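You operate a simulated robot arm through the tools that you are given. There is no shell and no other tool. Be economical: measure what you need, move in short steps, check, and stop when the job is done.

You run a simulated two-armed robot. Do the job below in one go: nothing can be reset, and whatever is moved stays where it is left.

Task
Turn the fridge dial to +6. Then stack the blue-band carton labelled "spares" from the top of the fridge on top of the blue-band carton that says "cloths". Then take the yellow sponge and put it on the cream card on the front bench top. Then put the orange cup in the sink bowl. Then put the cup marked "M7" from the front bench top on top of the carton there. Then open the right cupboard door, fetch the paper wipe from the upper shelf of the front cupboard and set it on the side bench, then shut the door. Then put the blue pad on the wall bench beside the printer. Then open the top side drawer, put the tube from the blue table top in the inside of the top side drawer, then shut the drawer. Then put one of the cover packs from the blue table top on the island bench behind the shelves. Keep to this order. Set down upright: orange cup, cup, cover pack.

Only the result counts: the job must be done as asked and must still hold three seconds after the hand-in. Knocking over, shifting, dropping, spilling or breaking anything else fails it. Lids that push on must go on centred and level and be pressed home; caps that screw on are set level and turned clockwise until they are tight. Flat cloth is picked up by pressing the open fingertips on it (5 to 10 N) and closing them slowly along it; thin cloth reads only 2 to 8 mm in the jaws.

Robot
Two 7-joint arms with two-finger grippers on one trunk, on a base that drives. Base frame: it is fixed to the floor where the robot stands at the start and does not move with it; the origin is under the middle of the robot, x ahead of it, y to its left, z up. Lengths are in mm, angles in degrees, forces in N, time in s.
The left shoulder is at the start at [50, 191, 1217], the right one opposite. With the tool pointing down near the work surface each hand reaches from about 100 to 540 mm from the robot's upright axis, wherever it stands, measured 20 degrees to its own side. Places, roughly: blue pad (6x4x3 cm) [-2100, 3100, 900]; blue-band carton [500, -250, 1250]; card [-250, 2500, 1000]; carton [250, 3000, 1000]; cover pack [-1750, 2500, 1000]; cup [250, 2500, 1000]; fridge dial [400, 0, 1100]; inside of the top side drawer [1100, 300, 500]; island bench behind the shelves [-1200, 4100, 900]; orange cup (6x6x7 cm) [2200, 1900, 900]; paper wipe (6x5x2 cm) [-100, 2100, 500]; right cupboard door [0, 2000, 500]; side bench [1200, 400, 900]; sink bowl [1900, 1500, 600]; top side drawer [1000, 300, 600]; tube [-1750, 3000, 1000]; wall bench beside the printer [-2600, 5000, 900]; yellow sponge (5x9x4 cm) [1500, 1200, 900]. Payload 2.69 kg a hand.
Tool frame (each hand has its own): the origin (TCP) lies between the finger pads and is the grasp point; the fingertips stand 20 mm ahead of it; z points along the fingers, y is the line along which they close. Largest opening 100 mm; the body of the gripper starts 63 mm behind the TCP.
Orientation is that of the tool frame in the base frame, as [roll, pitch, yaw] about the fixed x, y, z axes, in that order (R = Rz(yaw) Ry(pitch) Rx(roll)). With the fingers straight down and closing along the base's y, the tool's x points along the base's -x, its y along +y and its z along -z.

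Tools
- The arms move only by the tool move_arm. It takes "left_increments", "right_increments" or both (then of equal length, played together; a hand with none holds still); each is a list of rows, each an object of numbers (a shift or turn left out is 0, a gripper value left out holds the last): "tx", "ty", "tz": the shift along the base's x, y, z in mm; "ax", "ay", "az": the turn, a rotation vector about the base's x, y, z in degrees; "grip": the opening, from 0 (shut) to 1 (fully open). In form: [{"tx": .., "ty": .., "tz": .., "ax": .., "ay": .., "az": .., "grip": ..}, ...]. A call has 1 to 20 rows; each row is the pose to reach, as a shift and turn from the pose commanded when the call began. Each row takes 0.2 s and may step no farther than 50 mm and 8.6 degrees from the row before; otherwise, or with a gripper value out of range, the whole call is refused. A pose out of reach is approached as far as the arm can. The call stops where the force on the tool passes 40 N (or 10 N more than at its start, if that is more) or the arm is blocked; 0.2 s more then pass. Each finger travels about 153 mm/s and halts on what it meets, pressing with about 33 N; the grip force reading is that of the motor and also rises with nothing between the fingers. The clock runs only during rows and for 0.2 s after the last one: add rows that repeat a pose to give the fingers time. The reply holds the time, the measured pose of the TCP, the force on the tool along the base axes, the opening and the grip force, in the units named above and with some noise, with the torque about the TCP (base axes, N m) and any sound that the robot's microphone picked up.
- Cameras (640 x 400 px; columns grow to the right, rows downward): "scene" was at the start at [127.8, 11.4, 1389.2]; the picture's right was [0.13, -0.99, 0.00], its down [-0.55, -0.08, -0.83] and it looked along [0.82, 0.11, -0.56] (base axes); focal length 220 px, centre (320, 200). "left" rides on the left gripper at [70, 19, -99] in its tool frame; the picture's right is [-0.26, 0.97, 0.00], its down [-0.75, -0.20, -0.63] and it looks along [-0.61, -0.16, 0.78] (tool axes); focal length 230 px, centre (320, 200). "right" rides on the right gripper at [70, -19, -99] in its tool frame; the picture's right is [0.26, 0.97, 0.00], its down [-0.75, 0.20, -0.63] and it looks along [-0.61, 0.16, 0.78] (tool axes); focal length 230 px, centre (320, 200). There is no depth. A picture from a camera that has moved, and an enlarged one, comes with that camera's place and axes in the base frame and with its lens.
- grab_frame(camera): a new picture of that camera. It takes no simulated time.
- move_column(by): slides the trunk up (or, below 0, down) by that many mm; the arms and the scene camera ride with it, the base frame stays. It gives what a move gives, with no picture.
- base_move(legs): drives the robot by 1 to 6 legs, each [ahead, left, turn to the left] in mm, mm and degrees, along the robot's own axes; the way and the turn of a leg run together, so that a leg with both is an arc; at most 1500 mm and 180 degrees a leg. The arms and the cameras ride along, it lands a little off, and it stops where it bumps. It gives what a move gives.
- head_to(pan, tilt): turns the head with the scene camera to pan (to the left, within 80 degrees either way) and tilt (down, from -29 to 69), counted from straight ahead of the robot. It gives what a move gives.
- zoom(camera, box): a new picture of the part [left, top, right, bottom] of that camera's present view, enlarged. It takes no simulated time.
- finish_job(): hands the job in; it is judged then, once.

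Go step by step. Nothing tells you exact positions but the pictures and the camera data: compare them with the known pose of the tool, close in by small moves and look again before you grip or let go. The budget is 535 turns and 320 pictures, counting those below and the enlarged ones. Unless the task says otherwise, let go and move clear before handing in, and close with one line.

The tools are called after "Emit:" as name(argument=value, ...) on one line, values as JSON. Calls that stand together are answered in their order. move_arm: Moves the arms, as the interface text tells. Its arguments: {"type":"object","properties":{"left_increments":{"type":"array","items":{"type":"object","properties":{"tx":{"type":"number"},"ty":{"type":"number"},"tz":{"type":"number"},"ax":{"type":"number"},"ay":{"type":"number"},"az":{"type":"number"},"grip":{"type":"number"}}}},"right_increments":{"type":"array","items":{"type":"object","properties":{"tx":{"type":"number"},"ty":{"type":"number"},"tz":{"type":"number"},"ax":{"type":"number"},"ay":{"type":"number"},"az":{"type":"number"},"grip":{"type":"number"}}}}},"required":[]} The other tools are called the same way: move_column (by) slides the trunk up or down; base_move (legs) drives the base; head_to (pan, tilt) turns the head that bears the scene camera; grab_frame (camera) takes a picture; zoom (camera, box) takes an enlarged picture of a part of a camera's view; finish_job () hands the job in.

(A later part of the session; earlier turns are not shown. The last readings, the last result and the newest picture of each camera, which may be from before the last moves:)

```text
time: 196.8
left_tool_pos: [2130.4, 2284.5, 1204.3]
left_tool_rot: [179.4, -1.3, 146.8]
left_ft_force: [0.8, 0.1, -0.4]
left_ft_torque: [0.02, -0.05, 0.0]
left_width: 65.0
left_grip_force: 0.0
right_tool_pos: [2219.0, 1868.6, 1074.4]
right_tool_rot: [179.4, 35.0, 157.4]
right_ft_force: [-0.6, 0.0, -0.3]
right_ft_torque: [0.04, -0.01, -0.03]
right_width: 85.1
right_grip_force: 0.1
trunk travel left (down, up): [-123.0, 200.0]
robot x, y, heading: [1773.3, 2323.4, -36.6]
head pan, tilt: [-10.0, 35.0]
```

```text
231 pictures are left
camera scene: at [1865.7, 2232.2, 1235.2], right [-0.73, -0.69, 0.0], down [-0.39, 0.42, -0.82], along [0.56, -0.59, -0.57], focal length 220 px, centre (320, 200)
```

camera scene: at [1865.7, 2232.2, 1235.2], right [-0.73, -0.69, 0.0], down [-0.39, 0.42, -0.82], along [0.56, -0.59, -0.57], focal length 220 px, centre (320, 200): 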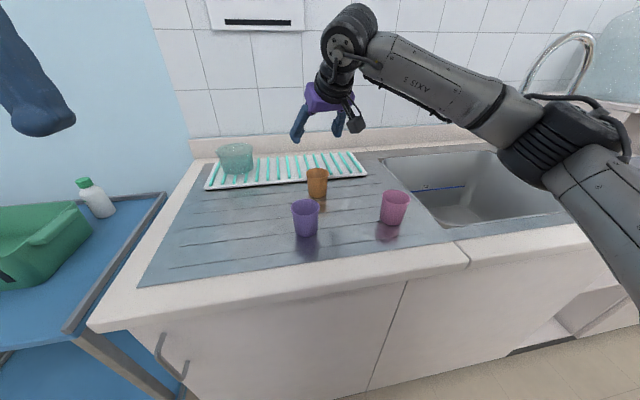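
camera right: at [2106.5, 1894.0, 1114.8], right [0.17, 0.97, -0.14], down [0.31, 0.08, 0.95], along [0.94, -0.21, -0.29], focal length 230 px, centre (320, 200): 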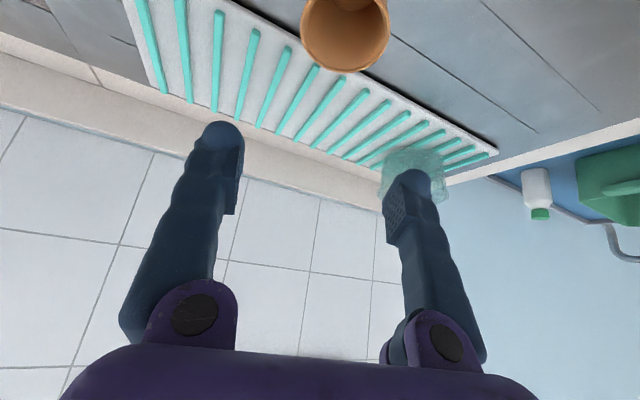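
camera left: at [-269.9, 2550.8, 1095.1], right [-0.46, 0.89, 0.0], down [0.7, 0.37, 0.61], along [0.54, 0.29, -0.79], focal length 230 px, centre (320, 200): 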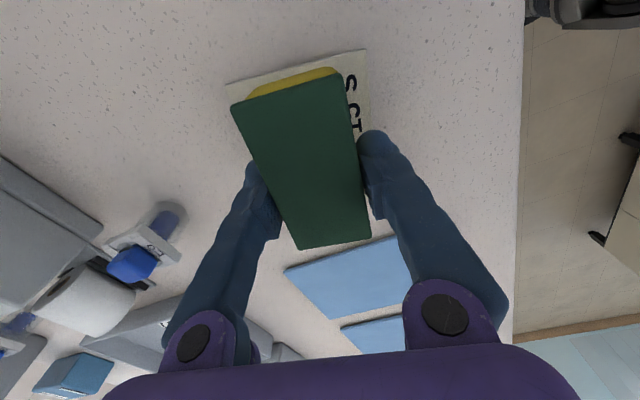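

Emit:
move_arm(right_increments=[{"tx": -3, "ty": 1, "tz": -40}, {"tx": -6, "ty": 1.5, "tz": -80}, {"tx": -6, "ty": 1.5, "tz": -115}, {"tx": -6, "ty": 1.5, "tz": -132}, {"tx": -6, "ty": 1.5, "tz": -132}])

Emit:
grab_frame(camera="right")

Emit:
zoom(camera="scene", box=[240, 120, 432, 240])

```text
time: 198.0
left_tool_pos: [2131.0, 2284.3, 1204.4]
left_tool_rot: [179.4, -1.3, 146.8]
left_ft_force: [0.2, -0.2, 0.2]
left_ft_torque: [-0.02, -0.01, 0.01]
left_width: 65.1
left_grip_force: 0.0
right_tool_pos: [2210.6, 1871.1, 943.5]
right_tool_rot: [179.4, 34.9, 157.2]
right_ft_force: [0.1, -0.8, -0.1]
right_ft_torque: [0.03, -0.01, 0.06]
right_width: 85.1
right_grip_force: 0.1
trunk travel left (down, up): [-123.0, 200.0]
robot x, y, heading: [1772.0, 2318.6, -36.9]
head pan, tilt: [-10.0, 35.0]
```

```text
230 pictures are left
camera right: at [2098.1, 1896.1, 983.9], right [0.17, 0.97, -0.14], down [0.31, 0.08, 0.95], along [0.94, -0.21, -0.29], focal length 230 px, centre (320, 200)
```

right: 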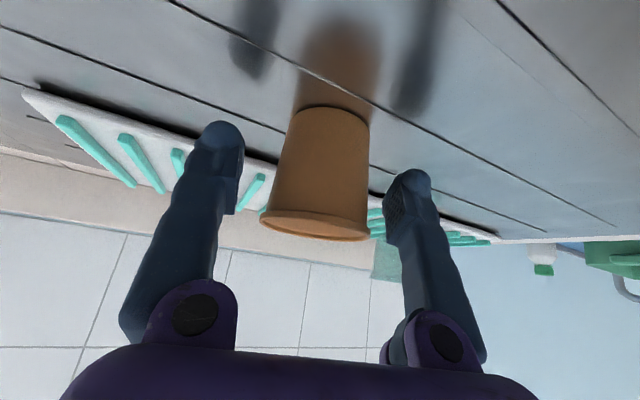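

```text
3.33 times, centred on (336, 180) of scene
camera zoom: at [1866.0, 2232.1, 1235.2], right [-0.73, -0.69, 0.0], down [-0.39, 0.42, -0.82], along [0.56, -0.59, -0.57], focal length 732 px, centre (267, 267)
```

zoom: 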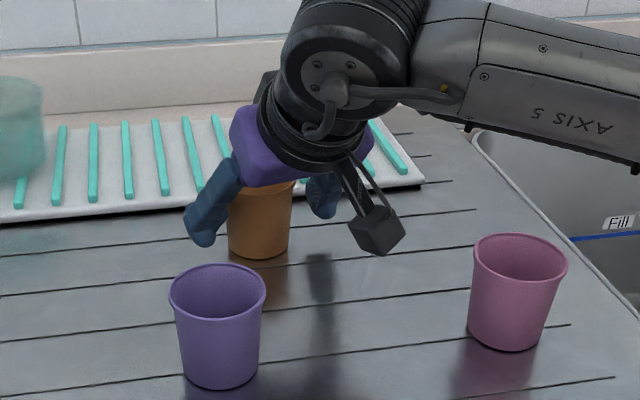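

Emit:
move_arm(right_increments=[{"ty": 2, "tz": -6}, {"ty": 2, "tz": -6, "grip": 0.65}, {"ty": 2, "tz": -6, "grip": 0.45}, {"ty": 2, "tz": -6, "grip": 0.45}, {"ty": 2, "tz": -6, "grip": 0.45}])

Emit:
grab_frame(camera="right")

```text
time: 199.2
left_tool_pos: [2131.2, 2284.7, 1205.6]
left_tool_rot: [179.5, -1.2, 146.8]
left_ft_force: [1.3, 0.3, -0.2]
left_ft_torque: [-0.01, 0.0, 0.0]
left_width: 65.0
left_grip_force: 0.1
right_tool_pos: [2210.9, 1871.9, 937.8]
right_tool_rot: [179.4, 34.8, 157.2]
right_ft_force: [0.0, 0.1, -0.8]
right_ft_torque: [0.01, 0.0, 0.0]
right_width: 52.3
right_grip_force: 32.9
trunk travel left (down, up): [-123.0, 200.0]
robot x, y, heading: [1772.9, 2324.6, -36.4]
head pan, tilt: [-10.0, 35.0]
```

```text
228 pictures are left
camera right: at [2098.9, 1897.6, 978.2], right [0.17, 0.97, -0.14], down [0.31, 0.08, 0.95], along [0.94, -0.21, -0.29], focal length 230 px, centre (320, 200)
```

right: 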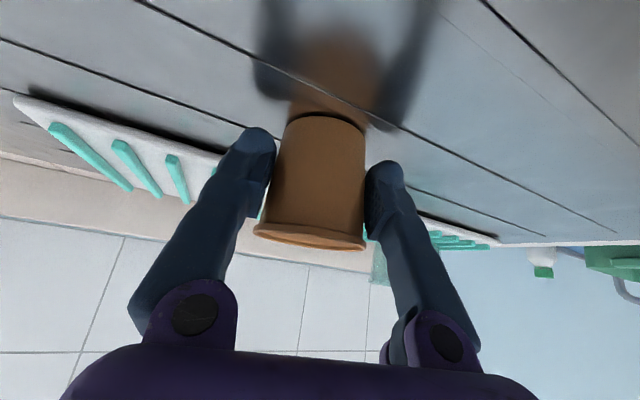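

Cup gripped. The bowl is deep, so a vertical grip is better: I'll lift, set the cup down nearer (between purple and pink), and regrasp it with the tool straight down.

Emit:
move_arm(right_increments=[{"tz": 40}, {"tz": 80}, {"tz": 120}, {"tz": 120}])

Emit:
base_move(legs=[[0, -50, 0]])

Emit:
grab_frame(camera="scene")

```text
time: 200.2
left_tool_pos: [2132.0, 2285.6, 1204.6]
left_tool_rot: [179.4, -1.4, 146.9]
left_ft_force: [0.0, 0.8, 0.5]
left_ft_torque: [0.03, 0.01, 0.02]
left_width: 65.1
left_grip_force: 0.0
right_tool_pos: [2212.5, 1872.7, 1057.4]
right_tool_rot: [179.5, 34.9, 157.2]
right_ft_force: [-0.5, 0.2, 0.5]
right_ft_torque: [0.01, 0.02, -0.01]
right_width: 51.9
right_grip_force: 32.8
trunk travel left (down, up): [-123.0, 200.0]
robot x, y, heading: [1768.6, 2317.7, -36.4]
head pan, tilt: [-10.0, 35.0]
```

```text
time: 201.3
left_tool_pos: [2100.8, 2244.8, 1204.6]
left_tool_rot: [179.4, -1.3, 146.8]
left_ft_force: [-0.7, 0.2, -0.3]
left_ft_torque: [0.06, 0.02, 0.02]
left_width: 65.1
left_grip_force: 0.0
right_tool_pos: [2184.8, 1832.2, 1057.5]
right_tool_rot: [179.4, 35.1, 157.3]
right_ft_force: [0.4, 0.6, -0.8]
right_ft_torque: [0.03, 0.01, 0.02]
right_width: 52.2
right_grip_force: 33.2
trunk travel left (down, up): [-123.0, 200.0]
robot x, y, heading: [1746.1, 2276.3, -36.8]
head pan, tilt: [-10.0, 35.0]
```

```text
227 pictures are left
camera scene: at [1836.6, 2192.5, 1235.2], right [-0.73, -0.69, 0.0], down [-0.39, 0.42, -0.82], along [0.56, -0.59, -0.57], focal length 220 px, centre (320, 200)
```

scene: 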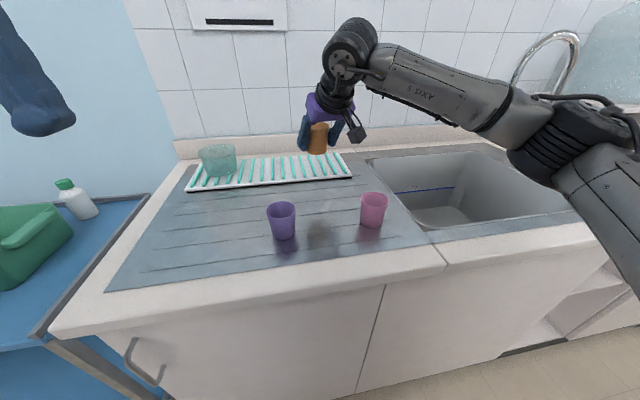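

Emit:
move_arm(right_increments=[{"tx": -32, "ty": 24}, {"tx": -65, "ty": 48}, {"tx": -97, "ty": 72}, {"tx": -97, "ty": 72, "tz": -35}, {"tx": -97, "ty": 72, "tz": -35}])

Emit:
zoom(camera="scene", box=[240, 120, 432, 240])

Emit:
grab_frame(camera="right")

```text
time: 202.5
left_tool_pos: [2101.9, 2244.9, 1204.2]
left_tool_rot: [179.3, -1.2, 146.8]
left_ft_force: [-0.2, 0.3, 0.6]
left_ft_torque: [0.0, -0.01, 0.03]
left_width: 65.2
left_grip_force: 0.0
right_tool_pos: [2084.4, 1906.8, 1022.6]
right_tool_rot: [179.5, 35.0, 157.3]
right_ft_force: [-0.3, 0.5, 0.1]
right_ft_torque: [-0.01, 0.0, -0.02]
right_width: 52.2
right_grip_force: 33.1
trunk travel left (down, up): [-123.0, 200.0]
robot x, y, heading: [1745.0, 2279.8, -36.6]
head pan, tilt: [-10.0, 35.0]
```

```text
3.33 times, centred on (336, 180) of scene
camera zoom: at [1836.8, 2193.1, 1235.2], right [-0.73, -0.69, 0.0], down [-0.39, 0.42, -0.82], along [0.56, -0.59, -0.57], focal length 732 px, centre (267, 267)
```

zoom: 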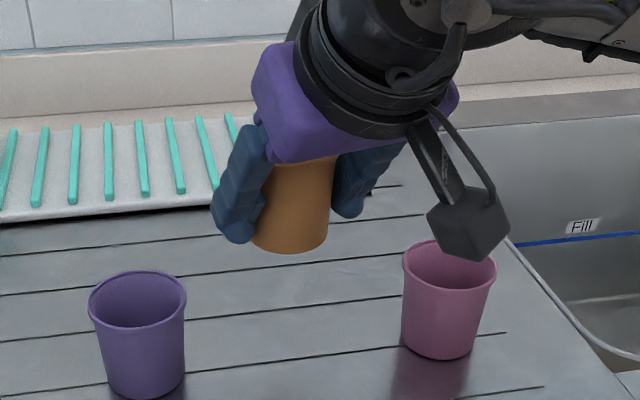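

```text
225 pictures are left
camera right: at [1972.5, 1932.9, 1063.6], right [0.17, 0.97, -0.14], down [0.31, 0.08, 0.95], along [0.94, -0.21, -0.29], focal length 230 px, centre (320, 200)
```

right: 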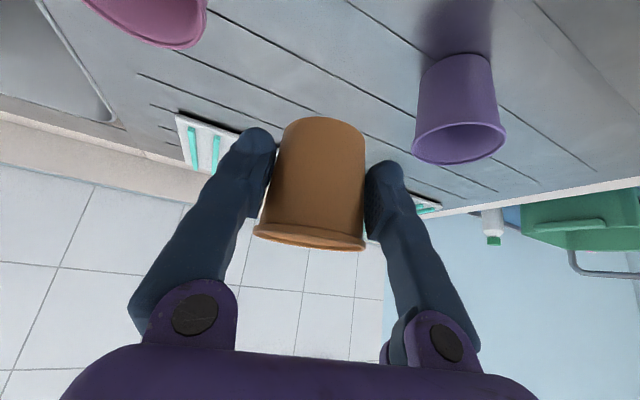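

Emit:
move_arm(right_increments=[{"tz": -40}, {"tz": -72}, {"tz": -78}, {"tz": -80}])

Emit:
zoom(camera="scene", box=[240, 150, 400, 250])

```text
time: 203.5
left_tool_pos: [2102.1, 2244.8, 1204.5]
left_tool_rot: [179.4, -1.3, 146.8]
left_ft_force: [-0.3, 0.6, -0.3]
left_ft_torque: [0.01, 0.03, 0.01]
left_width: 65.0
left_grip_force: 0.1
right_tool_pos: [2086.1, 1906.6, 941.5]
right_tool_rot: [179.4, 34.9, 157.3]
right_ft_force: [-0.4, 0.3, -0.1]
right_ft_torque: [-0.02, -0.03, -0.01]
right_width: 52.0
right_grip_force: 33.1
trunk travel left (down, up): [-123.0, 200.0]
robot x, y, heading: [1743.7, 2277.9, -36.3]
head pan, tilt: [-10.0, 35.0]
```

```text
4.00 times, centred on (320, 200) of scene
camera zoom: at [1836.9, 2192.8, 1235.2], right [-0.73, -0.69, 0.0], down [-0.39, 0.42, -0.82], along [0.56, -0.59, -0.57], focal length 879 px, centre (320, 200)
```

zoom: 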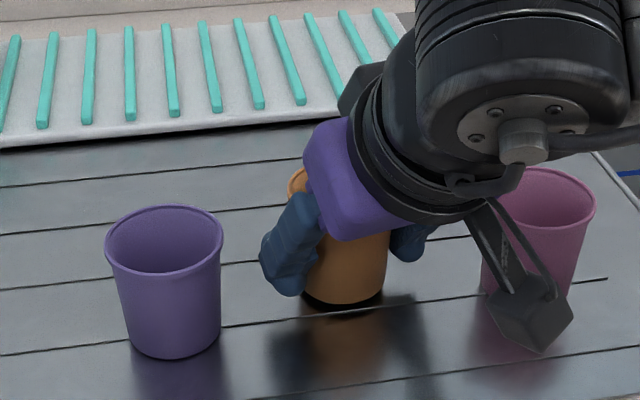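

Emit:
move_arm(right_increments=[{"tz": -2}, {"tz": -4}, {"tz": -6}, {"tz": -6}])

```text
time: 204.5
left_tool_pos: [2100.7, 2245.5, 1204.4]
left_tool_rot: [179.3, -1.4, 146.8]
left_ft_force: [-0.7, 0.9, -0.1]
left_ft_torque: [-0.01, 0.03, 0.01]
left_width: 64.7
left_grip_force: 0.1
right_tool_pos: [2086.1, 1905.9, 937.5]
right_tool_rot: [179.5, 35.0, 157.3]
right_ft_force: [0.0, -0.8, 1.7]
right_ft_torque: [-0.01, -0.02, -0.03]
right_width: 52.0
right_grip_force: 32.9
trunk travel left (down, up): [-123.0, 200.0]
robot x, y, heading: [1741.4, 2282.0, -36.6]
head pan, tilt: [-10.0, 35.0]
```

Emit:
move_arm(right_increments=[{"tz": 0, "grip": 0.6}, {"tz": 0, "grip": 0.7}, {"tz": 0, "grip": 0.7}, {"tz": 40}, {"tz": 80}, {"tz": 120}])

Emit:
move_arm(right_increments=[{"ax": 2.8, "ay": 6.5}, {"ax": 5.5, "ay": 12.9}, {"ax": 8.2, "ay": 19.3}, {"ax": 11, "ay": 25.8}, {"ax": 13.7, "ay": 32.2}, {"ax": 13.7, "ay": 32.2}])

Emit:
grab_frame(camera="right")

Emit:
grab_frame(camera="scene")

```text
time: 205.9
left_tool_pos: [2101.4, 2245.8, 1204.5]
left_tool_rot: [179.4, -1.2, 146.7]
left_ft_force: [0.7, -0.1, -0.2]
left_ft_torque: [-0.02, -0.04, -0.01]
left_width: 64.9
left_grip_force: 0.0
right_tool_pos: [2085.6, 1907.5, 1056.3]
right_tool_rot: [179.5, 34.9, 157.3]
right_ft_force: [0.2, 0.3, 0.1]
right_ft_torque: [-0.01, 0.02, -0.02]
right_width: 69.8
right_grip_force: 0.0
trunk travel left (down, up): [-123.0, 200.0]
robot x, y, heading: [1744.9, 2281.9, -36.7]
head pan, tilt: [-10.0, 35.0]
```

```text
time: 207.3
left_tool_pos: [2102.2, 2245.6, 1205.1]
left_tool_rot: [179.4, -1.4, 146.8]
left_ft_force: [0.1, -0.3, -0.3]
left_ft_torque: [0.04, -0.04, 0.01]
left_width: 65.1
left_grip_force: 0.1
right_tool_pos: [2084.9, 1907.0, 1054.9]
right_tool_rot: [179.2, -0.1, 157.2]
right_ft_force: [-0.2, 0.0, 0.3]
right_ft_torque: [-0.01, -0.02, -0.01]
right_width: 70.1
right_grip_force: 0.1
trunk travel left (down, up): [-123.0, 200.0]
robot x, y, heading: [1743.6, 2280.0, -36.6]
head pan, tilt: [-10.0, 35.0]
```

```text
223 pictures are left
camera right: at [2014.3, 1913.6, 1155.4], right [0.14, 0.99, 0.01], down [0.77, -0.11, 0.63], along [0.63, -0.07, -0.78], focal length 230 px, centre (320, 200)
```

right: 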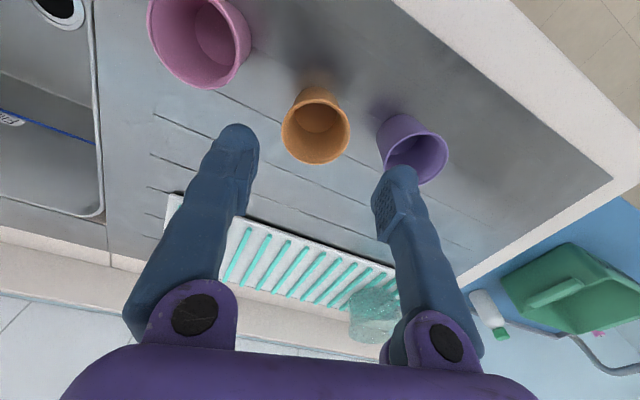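

```text
222 pictures are left
camera scene: at [1836.7, 2192.8, 1235.2], right [-0.73, -0.69, 0.0], down [-0.39, 0.42, -0.82], along [0.56, -0.59, -0.57], focal length 220 px, centre (320, 200)
```

scene: 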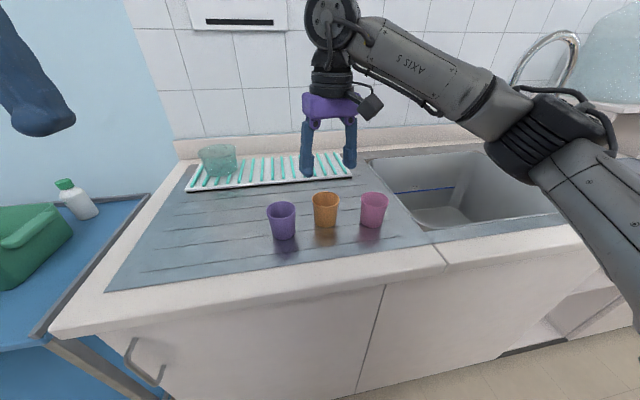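

Emit:
move_arm(right_increments=[{"tx": 6, "ty": -4, "tz": -35}, {"tx": 6, "ty": -4, "tz": -75}, {"tx": 6, "ty": -4, "tz": -95}, {"tx": 6, "ty": -4, "tz": -110}, {"tx": 6, "ty": -4, "tz": -110}])

Emit:
grab_frame(camera="right")

```text
time: 208.5
left_tool_pos: [2102.7, 2245.3, 1204.0]
left_tool_rot: [179.4, -1.3, 146.7]
left_ft_force: [0.5, -1.2, 0.4]
left_ft_torque: [-0.01, 0.01, -0.02]
left_width: 65.2
left_grip_force: 0.1
right_tool_pos: [2090.9, 1901.5, 946.3]
right_tool_rot: [179.3, 0.0, 157.2]
right_ft_force: [-0.1, -0.2, -0.3]
right_ft_torque: [-0.01, -0.01, -0.01]
right_width: 69.5
right_grip_force: 0.0
trunk travel left (down, up): [-123.0, 200.0]
robot x, y, heading: [1745.3, 2278.6, -36.7]
head pan, tilt: [-10.0, 35.0]
```

```text
221 pictures are left
camera right: at [2019.3, 1909.3, 1045.0], right [0.14, 0.99, 0.01], down [0.77, -0.11, 0.63], along [0.63, -0.08, -0.78], focal length 230 px, centre (320, 200)
```

right: 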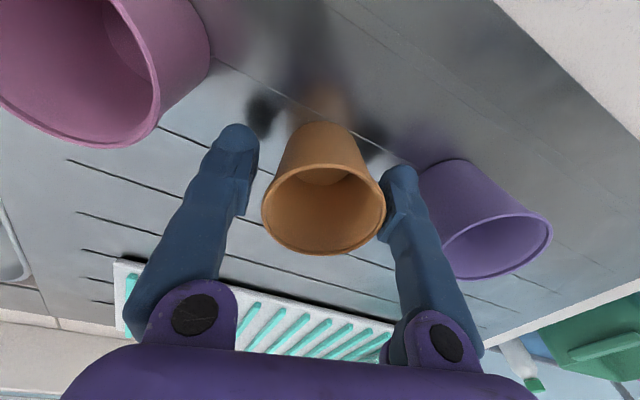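

Emit:
move_arm(right_increments=[{"tx": 1, "ty": 4}, {"tx": 1, "ty": 4, "grip": 0.5}, {"tx": 1, "ty": 4, "grip": 0.42}, {"tx": 1, "ty": 4, "grip": 0.42}, {"tx": 1, "ty": 4, "tz": 30}, {"tx": 1, "ty": 4, "tz": 70}, {"tx": 1, "ty": 4, "tz": 110}])

Emit:
grab_frame(camera="right")

```text
time: 210.1
left_tool_pos: [2102.0, 2244.9, 1203.6]
left_tool_rot: [179.4, -1.3, 146.8]
left_ft_force: [-0.8, 0.2, -0.7]
left_ft_torque: [-0.03, 0.03, 0.02]
left_width: 65.0
left_grip_force: 0.0
right_tool_pos: [2093.9, 1905.7, 1056.5]
right_tool_rot: [179.3, -0.1, 157.4]
right_ft_force: [-0.6, -0.2, -1.1]
right_ft_torque: [-0.02, 0.02, 0.02]
right_width: 55.2
right_grip_force: 33.0
trunk travel left (down, up): [-123.0, 200.0]
robot x, y, heading: [1747.0, 2283.7, -36.7]
head pan, tilt: [-10.0, 35.0]
```

```text
220 pictures are left
camera right: at [2022.0, 1913.4, 1155.9], right [0.14, 0.99, 0.01], down [0.77, -0.11, 0.63], along [0.63, -0.08, -0.78], focal length 230 px, centre (320, 200)
```

right: 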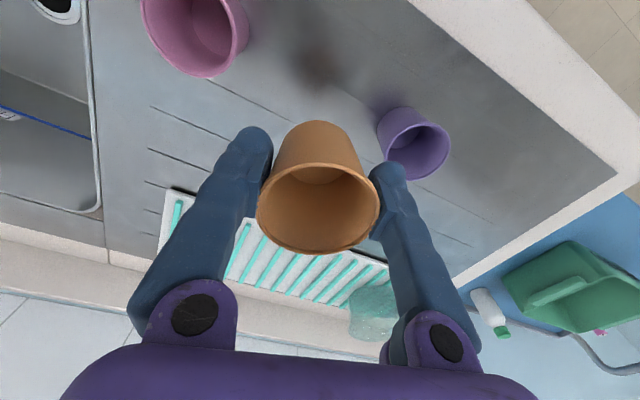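

Cup lifted with a vertical grip. Raise the column, shift the base right to the sink, and rotate the hand so its camera points along the bowl.

Emit:
move_column(by=200)

Emit:
base_move(legs=[[0, -360, 0]])

Emit:
move_arm(right_increments=[{"az": 8}, {"az": 16}, {"az": 24}, {"az": 32}, {"az": 40}, {"az": 48}, {"az": 56}, {"az": 64}, {"az": 72}, {"az": 78}])

Emit:
head_to(pan=-10, tilt=45)

Emit:
grab_frame(camera="scene")

Emit:
grab_frame(camera="right")

```text
time: 212.3
left_tool_pos: [2100.9, 2245.2, 1405.2]
left_tool_rot: [179.4, -1.3, 146.8]
left_ft_force: [0.6, 0.5, 1.6]
left_ft_torque: [0.0, -0.02, -0.03]
left_width: 65.0
left_grip_force: 0.1
right_tool_pos: [2094.4, 1904.4, 1257.4]
right_tool_rot: [179.2, -0.1, 157.2]
right_ft_force: [-0.8, -0.3, -0.4]
right_ft_torque: [-0.01, -0.01, 0.0]
right_width: 55.0
right_grip_force: 33.1
trunk travel left (down, up): [-323.0, 0.0]
robot x, y, heading: [1742.4, 2282.1, -36.6]
head pan, tilt: [-10.0, 35.0]
```

```text
time: 216.0
left_tool_pos: [1890.7, 1960.9, 1404.3]
left_tool_rot: [179.4, -1.3, 147.3]
left_ft_force: [0.2, 0.0, 0.2]
left_ft_torque: [0.04, -0.01, 0.03]
left_width: 64.9
left_grip_force: 0.1
right_tool_pos: [1884.9, 1621.2, 1256.9]
right_tool_rot: [179.2, 0.0, 157.6]
right_ft_force: [-0.1, 0.3, -0.4]
right_ft_torque: [-0.01, -0.04, 0.01]
right_width: 55.3
right_grip_force: 33.6
trunk travel left (down, up): [-323.0, 0.0]
robot x, y, heading: [1535.4, 2000.6, -36.3]
head pan, tilt: [-10.0, 35.0]
```

```text
time: 218.2
left_tool_pos: [1891.5, 1961.7, 1404.5]
left_tool_rot: [179.5, -1.4, 147.3]
left_ft_force: [-0.5, -0.9, 0.0]
left_ft_torque: [0.0, -0.01, -0.02]
left_width: 65.1
left_grip_force: 0.1
right_tool_pos: [1781.5, 1750.5, 1237.6]
right_tool_rot: [179.4, 0.1, -125.2]
right_ft_force: [0.2, 0.1, 0.7]
right_ft_torque: [-0.01, -0.01, 0.01]
right_width: 55.2
right_grip_force: 33.2
right hand out of reach, approached as far as the arm can: row 6, 7, 8, 9, 10
trunk travel left (down, up): [-323.0, 0.0]
robot x, y, heading: [1532.1, 1990.0, -36.0]
head pan, tilt: [-10.0, 35.0]
```

```text
time: 218.9
left_tool_pos: [1891.5, 1961.1, 1405.6]
left_tool_rot: [179.4, -1.3, 147.2]
left_ft_force: [1.3, -0.4, 1.0]
left_ft_torque: [-0.03, -0.01, 0.0]
left_width: 64.9
left_grip_force: 0.0
right_tool_pos: [1781.0, 1750.7, 1237.8]
right_tool_rot: [179.4, 0.0, -125.2]
right_ft_force: [-0.2, -0.2, 0.5]
right_ft_torque: [0.0, 0.0, -0.01]
right_width: 55.2
right_grip_force: 33.0
trunk travel left (down, up): [-323.0, 0.0]
robot x, y, heading: [1533.5, 1998.3, -36.3]
head pan, tilt: [-10.0, 45.0]
```

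```text
219 pictures are left
camera scene: at [1622.0, 1912.4, 1420.4], right [-0.72, -0.69, 0.0], down [-0.49, 0.51, -0.71], along [0.49, -0.51, -0.71], focal length 220 px, centre (320, 200)
```

scene: 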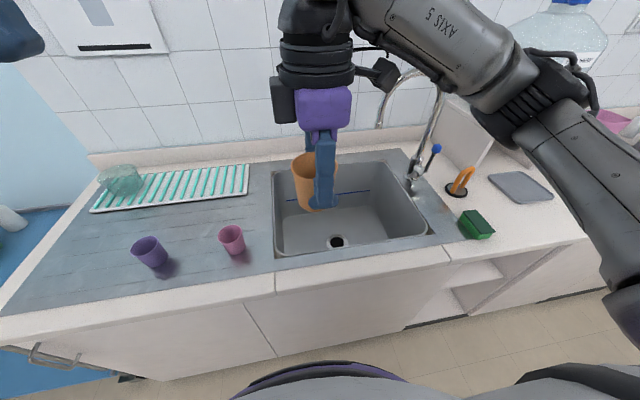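

```text
218 pictures are left
camera right: at [1757.6, 1681.4, 1336.0], right [-0.94, 0.35, 0.01], down [0.27, 0.72, 0.63], along [0.21, 0.6, -0.78], focal length 230 px, centre (320, 200)
```

right: 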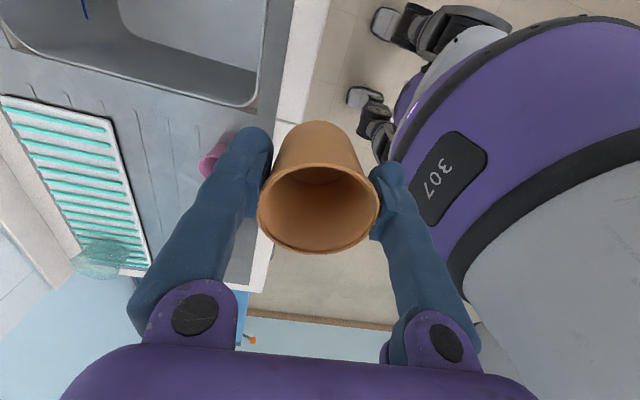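

Emit:
move_arm(right_increments=[{"tx": 15, "ty": -17, "az": -4}, {"tx": 30, "ty": -33, "az": -8}, {"tx": 45, "ty": -50, "az": -12}, {"tx": 60, "ty": -66, "az": -16}, {"tx": 75, "ty": -83, "az": -20}, {"tx": 90, "ty": -99, "az": -22}, {"tx": 105, "ty": -116, "az": -22}, {"tx": 119, "ty": -132, "az": -22}, {"tx": 119, "ty": -132, "tz": -40, "az": -22}])

Emit:
grab_frame(camera="right")

```text
time: 220.9
left_tool_pos: [1891.4, 1959.9, 1403.9]
left_tool_rot: [179.3, -1.4, 147.2]
left_ft_force: [0.0, -0.3, -0.5]
left_ft_torque: [0.01, 0.02, 0.0]
left_width: 64.8
left_grip_force: 0.0
right_tool_pos: [1854.1, 1662.2, 1207.6]
right_tool_rot: [179.6, 0.1, -147.6]
right_ft_force: [0.5, -0.1, -0.2]
right_ft_torque: [0.01, 0.01, 0.01]
right_width: 54.9
right_grip_force: 33.5
right hand out of reach, approached as far as the arm can: row 1, 2, 3, 4, 5, 6, 7, 8, 9
trunk travel left (down, up): [-323.0, 0.0]
robot x, y, heading: [1534.1, 1995.4, -36.4]
head pan, tilt: [-10.0, 45.0]
```

```text
217 pictures are left
camera right: at [1805.4, 1607.1, 1305.8], right [-0.73, 0.68, 0.01], down [0.53, 0.57, 0.63], along [0.42, 0.47, -0.77], focal length 230 px, centre (320, 200)
```

right: 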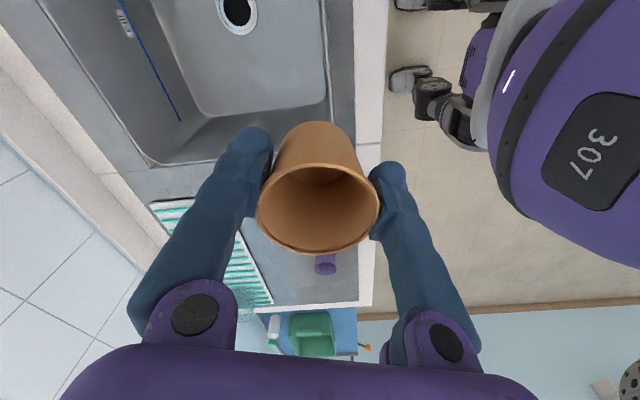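

Emit:
move_arm(right_increments=[{"az": -8.5}, {"az": -17}, {"az": -25.5}, {"az": -34}, {"az": -42.5}, {"az": -51}, {"az": -59.5}, {"az": -68}, {"az": -76.5}, {"az": -85}, {"az": -93.5}, {"az": -102}, {"az": -110.5}, {"az": -119}, {"az": -127.5}, {"az": -136}, {"az": -144.5}, {"az": -150}])

```text
time: 224.7
left_tool_pos: [1890.9, 1961.9, 1404.2]
left_tool_rot: [179.4, -1.3, 147.3]
left_ft_force: [0.3, 0.7, -0.7]
left_ft_torque: [0.0, 0.01, 0.0]
left_width: 64.9
left_grip_force: 0.1
right_tool_pos: [1851.5, 1665.7, 1207.9]
right_tool_rot: [179.3, -0.1, 63.4]
right_ft_force: [-0.4, -0.3, -0.5]
right_ft_torque: [0.01, 0.0, 0.01]
right_width: 55.1
right_grip_force: 32.7
trunk travel left (down, up): [-323.0, 0.0]
robot x, y, heading: [1532.7, 1994.5, -36.1]
head pan, tilt: [-10.0, 45.0]
```

Emit:
move_arm(right_increments=[{"tx": 10, "ty": -26}, {"tx": 20, "ty": -52}, {"tx": 30, "ty": -78}, {"tx": 30, "ty": -78, "tz": -45}, {"tx": 30, "ty": -78, "tz": -90}, {"tx": 30, "ty": -78, "tz": -135}, {"tx": 30, "ty": -78, "tz": -180}, {"tx": 30, "ty": -78, "tz": -200}, {"tx": 30, "ty": -78, "tz": -200}])

Emit:
grab_frame(camera="scene")

Emit:
grab_frame(camera="right")

```text
time: 226.7
left_tool_pos: [1890.9, 1960.5, 1404.1]
left_tool_rot: [179.4, -1.3, 147.2]
left_ft_force: [0.3, 0.9, -0.4]
left_ft_torque: [0.02, -0.03, 0.02]
left_width: 65.1
left_grip_force: 0.2
right_tool_pos: [1882.8, 1587.0, 1005.1]
right_tool_rot: [179.2, -0.1, 63.6]
right_ft_force: [0.2, 0.1, 0.6]
right_ft_torque: [-0.02, 0.0, 0.04]
right_width: 55.1
right_grip_force: 33.1
trunk travel left (down, up): [-323.0, 0.0]
robot x, y, heading: [1533.8, 1994.5, -36.3]
head pan, tilt: [-10.0, 45.0]
```

```text
216 pictures are left
camera scene: at [1622.0, 1912.4, 1420.4], right [-0.72, -0.69, 0.0], down [-0.49, 0.51, -0.71], along [0.49, -0.51, -0.71], focal length 220 px, centre (320, 200)
```

scene: 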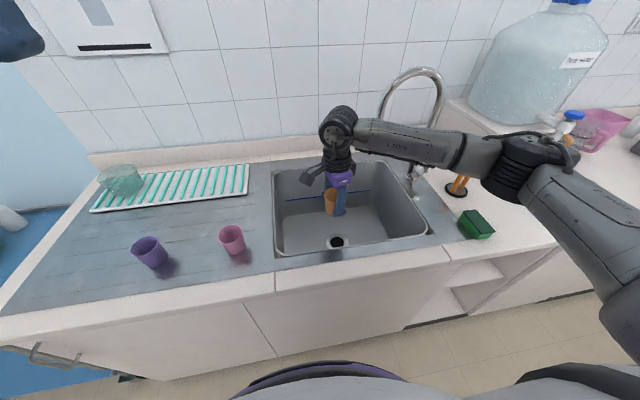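

```text
215 pictures are left
camera right: at [1896.4, 1657.8, 1103.9], right [0.98, -0.2, 0.01], down [-0.16, -0.76, 0.63], along [-0.12, -0.62, -0.78], focal length 230 px, centre (320, 200)
```

right: 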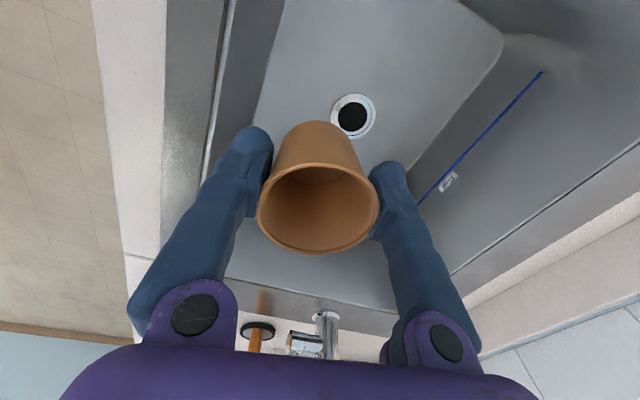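

Sink floor is at z≈665. Lower gradually, watching the rim clearance.

Emit:
move_arm(right_increments=[{"tz": -40}, {"tz": -80}, {"tz": -120}, {"tz": -150}, {"tz": -150}])

Emit:
grab_frame(camera="scene")

Emit:
grab_frame(camera="right")

```text
time: 227.9
left_tool_pos: [1891.6, 1960.1, 1404.5]
left_tool_rot: [179.4, -1.3, 147.2]
left_ft_force: [0.0, 0.4, 0.1]
left_ft_torque: [-0.02, 0.02, 0.01]
left_width: 64.8
left_grip_force: 0.0
right_tool_pos: [1882.6, 1590.4, 858.0]
right_tool_rot: [179.2, -0.2, 63.6]
right_ft_force: [0.5, 0.2, -0.3]
right_ft_torque: [-0.02, 0.02, 0.0]
right_width: 54.9
right_grip_force: 32.4
trunk travel left (down, up): [-323.0, 0.0]
robot x, y, heading: [1532.2, 1994.7, -36.0]
head pan, tilt: [-10.0, 45.0]
```

```text
214 pictures are left
camera scene: at [1621.9, 1912.5, 1420.4], right [-0.72, -0.69, 0.0], down [-0.49, 0.51, -0.71], along [0.49, -0.51, -0.71], focal length 220 px, centre (320, 200)
```

scene: 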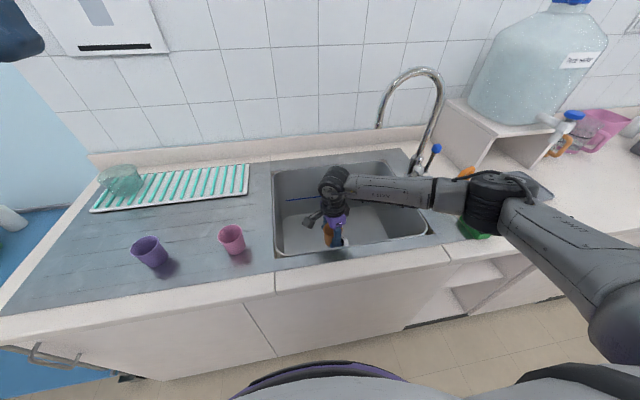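

```text
213 pictures are left
camera right: at [1896.3, 1659.9, 956.8], right [0.98, -0.2, 0.01], down [-0.16, -0.76, 0.63], along [-0.12, -0.62, -0.78], focal length 230 px, centre (320, 200)
```

right: 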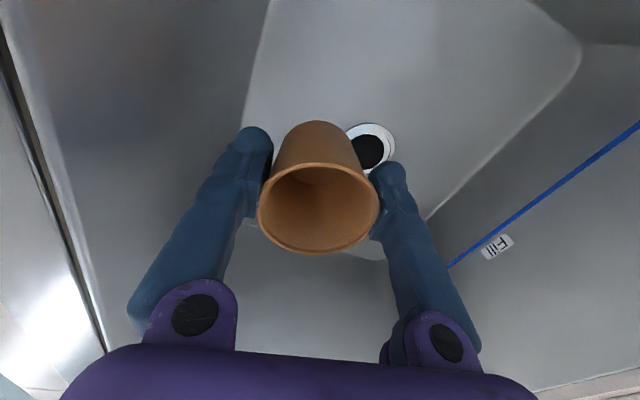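

Emit:
move_arm(right_increments=[{"tz": -30}, {"tz": -60}, {"tz": -90}, {"tz": -115}, {"tz": -115}])

Emit:
grab_frame(camera="scene")

Emit:
grab_frame(camera="right")

```text
time: 229.1
left_tool_pos: [1891.2, 1960.7, 1404.6]
left_tool_rot: [179.6, -1.3, 147.2]
left_ft_force: [0.7, 0.4, -0.8]
left_ft_torque: [0.01, 0.02, 0.04]
left_width: 65.0
left_grip_force: 0.1
right_tool_pos: [1881.2, 1588.7, 740.9]
right_tool_rot: [179.2, 0.0, 63.6]
right_ft_force: [0.3, 0.4, 0.4]
right_ft_torque: [-0.02, 0.02, 0.0]
right_width: 54.9
right_grip_force: 33.0
trunk travel left (down, up): [-323.0, 0.0]
robot x, y, heading: [1533.2, 1993.6, -36.2]
head pan, tilt: [-10.0, 45.0]
```

```text
212 pictures are left
camera scene: at [1621.9, 1912.5, 1420.4], right [-0.72, -0.69, 0.0], down [-0.49, 0.51, -0.71], along [0.49, -0.51, -0.71], focal length 220 px, centre (320, 200)
```

scene: 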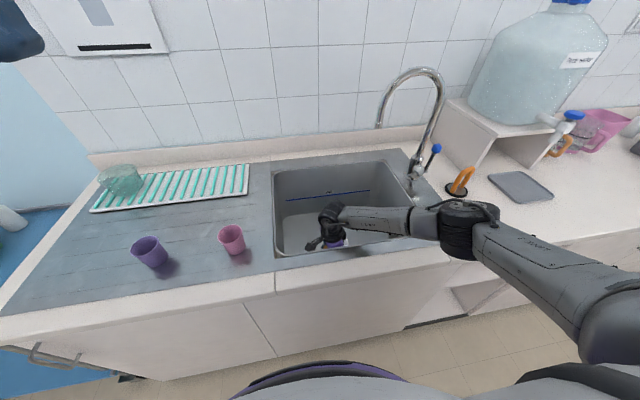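

```text
211 pictures are left
camera right: at [1895.0, 1660.4, 839.8], right [0.98, -0.2, 0.01], down [-0.16, -0.76, 0.63], along [-0.12, -0.62, -0.78], focal length 230 px, centre (320, 200)
```

right: 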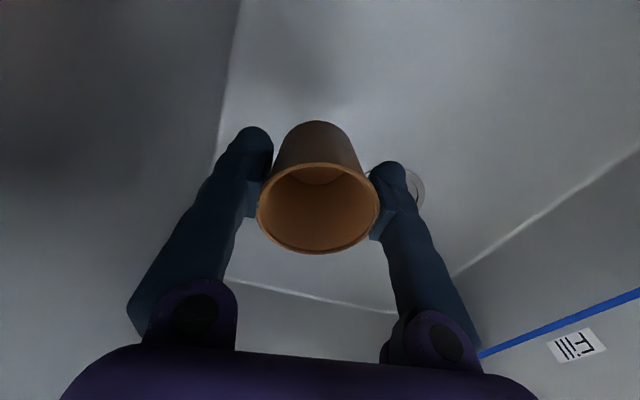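

Emit:
move_arm(right_increments=[{"tz": -8}, {"tz": -16}, {"tz": -21}, {"tz": -21}])

Emit:
grab_frame(camera="right")

```text
time: 230.1
left_tool_pos: [1891.3, 1962.1, 1405.1]
left_tool_rot: [179.3, -1.3, 147.2]
left_ft_force: [-0.1, 0.0, 1.3]
left_ft_torque: [-0.01, -0.01, 0.03]
left_width: 65.0
left_grip_force: 0.1
right_tool_pos: [1882.2, 1588.8, 720.0]
right_tool_rot: [179.2, -0.2, 63.5]
right_ft_force: [-0.6, 0.2, -0.6]
right_ft_torque: [0.02, -0.01, 0.03]
right_width: 55.2
right_grip_force: 32.9
trunk travel left (down, up): [-323.0, 0.0]
robot x, y, heading: [1535.5, 1996.4, -36.1]
head pan, tilt: [-10.0, 45.0]
```

```text
210 pictures are left
camera right: at [1896.3, 1659.5, 819.1], right [0.98, -0.2, 0.01], down [-0.16, -0.76, 0.63], along [-0.12, -0.62, -0.78], focal length 230 px, centre (320, 200)
```

right: 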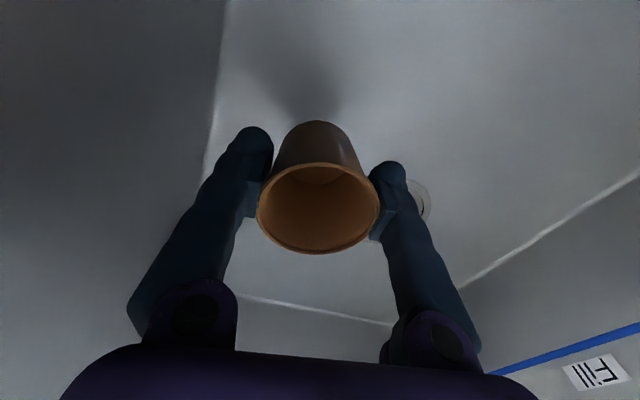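

Emit:
move_arm(right_increments=[{"tz": -3}, {"tz": -6}, {"tz": -9}, {"tz": -12}, {"tz": -12}])

```text
time: 231.3
left_tool_pos: [1891.7, 1961.7, 1405.2]
left_tool_rot: [179.4, -1.3, 147.2]
left_ft_force: [0.0, -0.5, 0.3]
left_ft_torque: [0.0, -0.01, 0.01]
left_width: 64.8
left_grip_force: 0.1
right_tool_pos: [1882.1, 1589.1, 708.6]
right_tool_rot: [179.2, 0.0, 63.6]
right_ft_force: [0.2, -1.3, 0.0]
right_ft_torque: [0.04, -0.03, 0.01]
right_width: 55.3
right_grip_force: 33.0
trunk travel left (down, up): [-323.0, 0.0]
robot x, y, heading: [1533.8, 1996.6, -36.2]
head pan, tilt: [-10.0, 45.0]
```

Emit:
move_arm(right_increments=[{"tz": -3}, {"tz": -6}, {"tz": -9}, {"tz": -12}, {"tz": -12}])

Emit:
zoom(camera="scene", box=[250, 140, 490, 290])

Emit:
grab_frame(camera="right")

```text
time: 232.5
left_tool_pos: [1891.2, 1960.9, 1403.6]
left_tool_rot: [179.4, -1.3, 147.3]
left_ft_force: [0.6, 1.0, 0.0]
left_ft_torque: [0.02, -0.01, -0.01]
left_width: 64.7
left_grip_force: 0.0
right_tool_pos: [1882.7, 1587.8, 697.1]
right_tool_rot: [179.3, 0.1, 63.6]
right_ft_force: [0.1, 0.9, -0.5]
right_ft_torque: [0.01, 0.01, 0.06]
right_width: 54.9
right_grip_force: 33.1
trunk travel left (down, up): [-323.0, 0.0]
robot x, y, heading: [1534.3, 1994.4, -36.2]
head pan, tilt: [-10.0, 45.0]
```

```text
2.67 times, centred on (370, 215) of scene
camera zoom: at [1622.0, 1912.4, 1420.4], right [-0.72, -0.69, 0.0], down [-0.49, 0.51, -0.71], along [0.49, -0.51, -0.71], focal length 586 px, centre (187, 160)
```

zoom: 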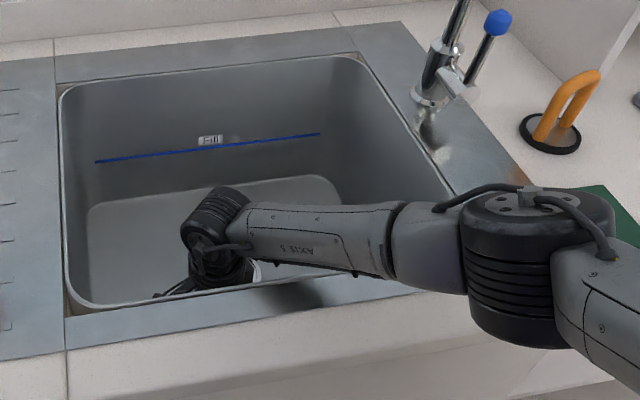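

```text
208 pictures are left
camera right: at [1896.4, 1658.9, 795.5], right [0.98, -0.2, 0.01], down [-0.16, -0.76, 0.63], along [-0.12, -0.62, -0.78], focal length 230 px, centre (320, 200)
```

right: 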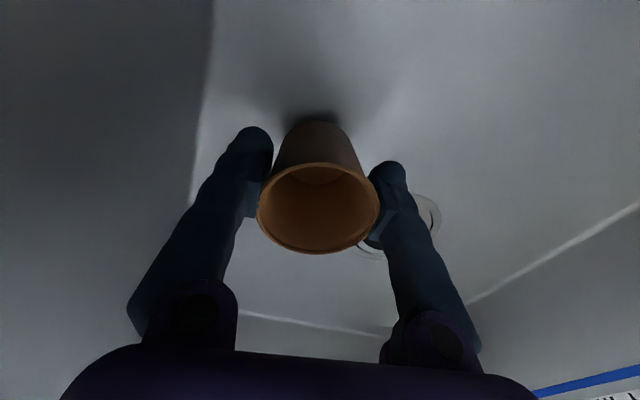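

Emit:
move_arm(right_increments=[{"tz": -2}, {"tz": -4}, {"tz": -6}, {"tz": -8}, {"tz": -8}])

```text
time: 233.7
left_tool_pos: [1890.5, 1960.8, 1403.1]
left_tool_rot: [179.4, -1.4, 147.2]
left_ft_force: [0.5, -0.3, 0.6]
left_ft_torque: [-0.03, -0.01, -0.05]
left_width: 64.9
left_grip_force: 0.1
right_tool_pos: [1882.2, 1588.7, 689.9]
right_tool_rot: [179.2, -0.1, 63.6]
right_ft_force: [-0.2, -0.2, -0.5]
right_ft_torque: [0.0, -0.02, 0.01]
right_width: 54.8
right_grip_force: 33.5
trunk travel left (down, up): [-323.0, 0.0]
robot x, y, heading: [1535.3, 1996.8, -36.3]
head pan, tilt: [-10.0, 45.0]
```

Emit:
move_arm(right_increments=[{"tz": -2}, {"tz": -4}, {"tz": -6}, {"tz": -8}, {"tz": -8}])

Emit:
grab_frame(camera="right")

```text
time: 235.1
left_tool_pos: [1890.1, 1963.6, 1404.6]
left_tool_rot: [179.4, -1.2, 147.0]
left_ft_force: [-0.2, 0.3, -0.2]
left_ft_torque: [-0.02, -0.03, -0.01]
left_width: 65.1
left_grip_force: 0.1
right_tool_pos: [1884.7, 1588.6, 685.8]
right_tool_rot: [179.0, -0.1, 63.6]
right_ft_force: [-11.4, 2.8, 24.5]
right_ft_torque: [0.11, 0.39, -0.01]
right_width: 55.0
right_grip_force: 33.4
trunk travel left (down, up): [-323.0, 0.0]
robot x, y, heading: [1532.7, 2000.8, -36.7]
head pan, tilt: [-10.0, 45.0]
stopped in row 5 (right hand): the force on the tool passed its limit at 41 N (the readings are from after the stop); the commanded pose is now the measured one
```

```text
207 pictures are left
camera right: at [1897.7, 1659.0, 783.4], right [0.98, -0.2, 0.02], down [-0.17, -0.76, 0.63], along [-0.11, -0.62, -0.77], focal length 230 px, centre (320, 200)
```

right: 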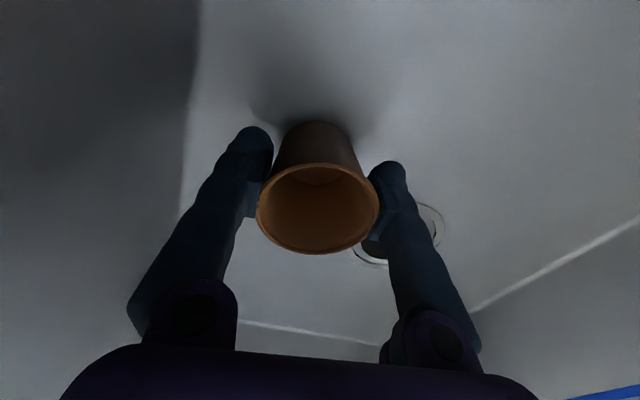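

Cup bottom touched the floor. Ease up a hair, open and withdraw.

Emit:
move_arm(right_increments=[{"tz": 1.5}, {"tz": 1.5, "grip": 0.6}, {"tz": 1.5, "grip": 0.7}, {"tz": 1.5, "grip": 0.7}, {"tz": 20}, {"tz": 50}, {"tz": 90}, {"tz": 135}])

Emit:
grab_frame(camera="right")

```text
time: 236.9
left_tool_pos: [1891.7, 1961.1, 1404.0]
left_tool_rot: [179.3, -1.3, 147.1]
left_ft_force: [0.5, -1.0, 0.7]
left_ft_torque: [0.03, -0.02, 0.02]
left_width: 65.0
left_grip_force: 0.1
right_tool_pos: [1886.6, 1588.0, 819.4]
right_tool_rot: [179.1, 0.0, 63.6]
right_ft_force: [-0.6, -0.2, 0.3]
right_ft_torque: [0.01, -0.02, -0.03]
right_width: 69.9
right_grip_force: 0.1
trunk travel left (down, up): [-323.0, 0.0]
robot x, y, heading: [1534.4, 1996.5, -36.5]
head pan, tilt: [-10.0, 45.0]
```

```text
206 pictures are left
camera right: at [1899.9, 1658.1, 917.3], right [0.98, -0.2, 0.02], down [-0.16, -0.76, 0.63], along [-0.11, -0.62, -0.77], focal length 230 px, centre (320, 200)
```

right: 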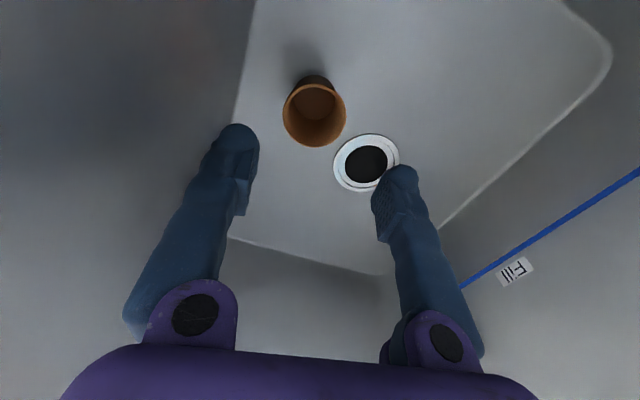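

Orange cup stands upright in the bowl. Raise the hand fully and restore its yaw.

Emit:
move_arm(right_increments=[{"tz": 45}, {"tz": 90}, {"tz": 135}, {"tz": 180}, {"tz": 225}, {"tz": 270}, {"tz": 315}, {"tz": 360}, {"tz": 400}])

Emit:
move_arm(right_increments=[{"tx": -12, "ty": 9, "az": 8}, {"tx": -24, "ty": 18, "az": 16}, {"tx": -36, "ty": 27, "az": 24}, {"tx": -48, "ty": 36, "az": 32}, {"tx": -60, "ty": 45, "az": 40}, {"tx": -72, "ty": 54, "az": 48}, {"tx": -84, "ty": 63, "az": 56}, {"tx": -96, "ty": 72, "az": 64}, {"tx": -108, "ty": 81, "az": 72}, {"tx": -120, "ty": 90, "az": 80}])

Emit:
base_move(legs=[[-450, 0, 0]])

Emit:
grab_frame(camera="scene")

```text
time: 238.9
left_tool_pos: [1891.1, 1961.7, 1404.7]
left_tool_rot: [179.4, -1.4, 147.1]
left_ft_force: [-0.3, -0.5, -1.2]
left_ft_torque: [0.01, 0.02, -0.03]
left_width: 64.8
left_grip_force: 0.0
right_tool_pos: [1883.4, 1589.1, 1219.9]
right_tool_rot: [179.1, 0.0, 63.5]
right_ft_force: [0.5, -0.2, 0.2]
right_ft_torque: [-0.02, 0.0, 0.01]
right_width: 70.1
right_grip_force: 0.0
trunk travel left (down, up): [-323.0, 0.0]
robot x, y, heading: [1533.0, 1995.5, -36.1]
head pan, tilt: [-10.0, 45.0]
```

```text
time: 241.1
left_tool_pos: [1891.8, 1961.9, 1405.1]
left_tool_rot: [179.4, -1.3, 147.1]
left_ft_force: [0.0, 0.1, -0.5]
left_ft_torque: [-0.02, 0.01, 0.03]
left_width: 65.0
left_grip_force: 0.0
right_tool_pos: [1763.4, 1677.9, 1218.1]
right_tool_rot: [179.1, 0.0, 143.7]
right_ft_force: [-0.5, 0.4, 1.0]
right_ft_torque: [0.0, -0.01, -0.02]
right_width: 70.0
right_grip_force: 0.0
trunk travel left (down, up): [-323.0, 0.0]
robot x, y, heading: [1535.9, 1996.8, -36.2]
head pan, tilt: [-10.0, 45.0]
```

```text
time: 243.8
left_tool_pos: [1528.5, 2229.1, 1404.4]
left_tool_rot: [179.4, -1.3, 147.8]
left_ft_force: [-0.5, -0.2, 0.5]
left_ft_torque: [-0.04, -0.01, 0.03]
left_width: 65.0
left_grip_force: 0.0
right_tool_pos: [1403.4, 1942.4, 1219.6]
right_tool_rot: [179.0, -0.1, 144.2]
right_ft_force: [0.7, -0.7, 0.8]
right_ft_torque: [0.02, -0.01, 0.0]
right_width: 69.9
right_grip_force: 0.1
trunk travel left (down, up): [-323.0, 0.0]
robot x, y, heading: [1169.8, 2260.4, -35.4]
head pan, tilt: [-10.0, 45.0]
```

```text
205 pictures are left
camera scene: at [1259.0, 2177.0, 1420.4], right [-0.71, -0.7, 0.0], down [-0.49, 0.51, -0.71], along [0.49, -0.51, -0.71], focal length 220 px, centre (320, 200)
```

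scene: 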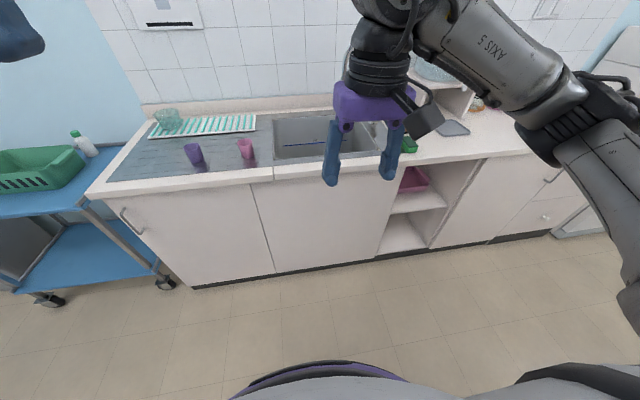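

Now turn to face the island and find the cup marked M7.

Emit:
base_move(legs=[[0, 0, 180]])

Emit:
head_to(pan=0, tilt=30)

Emit:
grab_frame(camera="scene")

```text
time: 251.4
left_tool_pos: [813.9, 2315.0, 1404.4]
left_tool_rot: [179.5, -1.2, -36.3]
left_ft_force: [0.2, 0.0, -0.5]
left_ft_torque: [0.01, -0.02, 0.02]
left_width: 65.0
left_grip_force: 0.1
right_tool_pos: [959.2, 2591.1, 1218.6]
right_tool_rot: [179.1, 0.1, -39.9]
right_ft_force: [0.3, -0.5, 0.5]
right_ft_torque: [-0.01, 0.0, 0.02]
right_width: 70.1
right_grip_force: 0.1
trunk travel left (down, up): [-323.0, 0.0]
robot x, y, heading: [1169.6, 2258.4, 139.9]
head pan, tilt: [-10.0, 45.0]
```

```text
time: 252.2
left_tool_pos: [815.1, 2315.1, 1403.5]
left_tool_rot: [179.4, -1.3, -36.4]
left_ft_force: [-0.3, -0.2, -0.1]
left_ft_torque: [0.0, -0.02, 0.0]
left_width: 65.0
left_grip_force: 0.2
right_tool_pos: [958.4, 2590.6, 1218.7]
right_tool_rot: [179.0, 0.0, -40.0]
right_ft_force: [0.1, -0.3, -1.3]
right_ft_torque: [0.01, -0.01, 0.02]
right_width: 69.8
right_grip_force: 0.0
trunk travel left (down, up): [-323.0, 0.0]
robot x, y, heading: [1169.9, 2258.7, 140.2]
head pan, tilt: [0.0, 30.0]
```

```text
204 pictures are left
camera scene: at [1069.6, 2342.0, 1442.9], right [0.64, 0.77, 0.0], down [0.38, -0.32, -0.87], along [-0.66, 0.55, -0.5], focal length 220 px, centre (320, 200)
```

scene: 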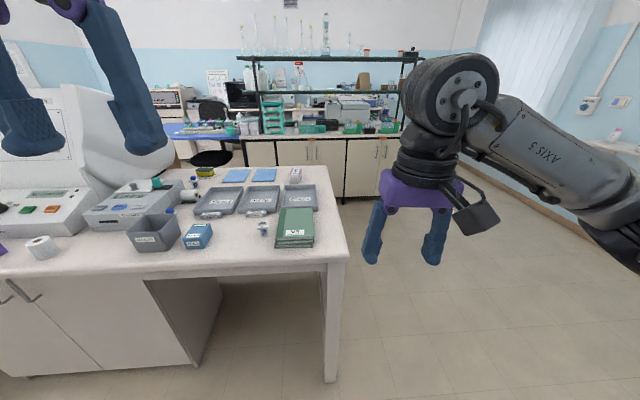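

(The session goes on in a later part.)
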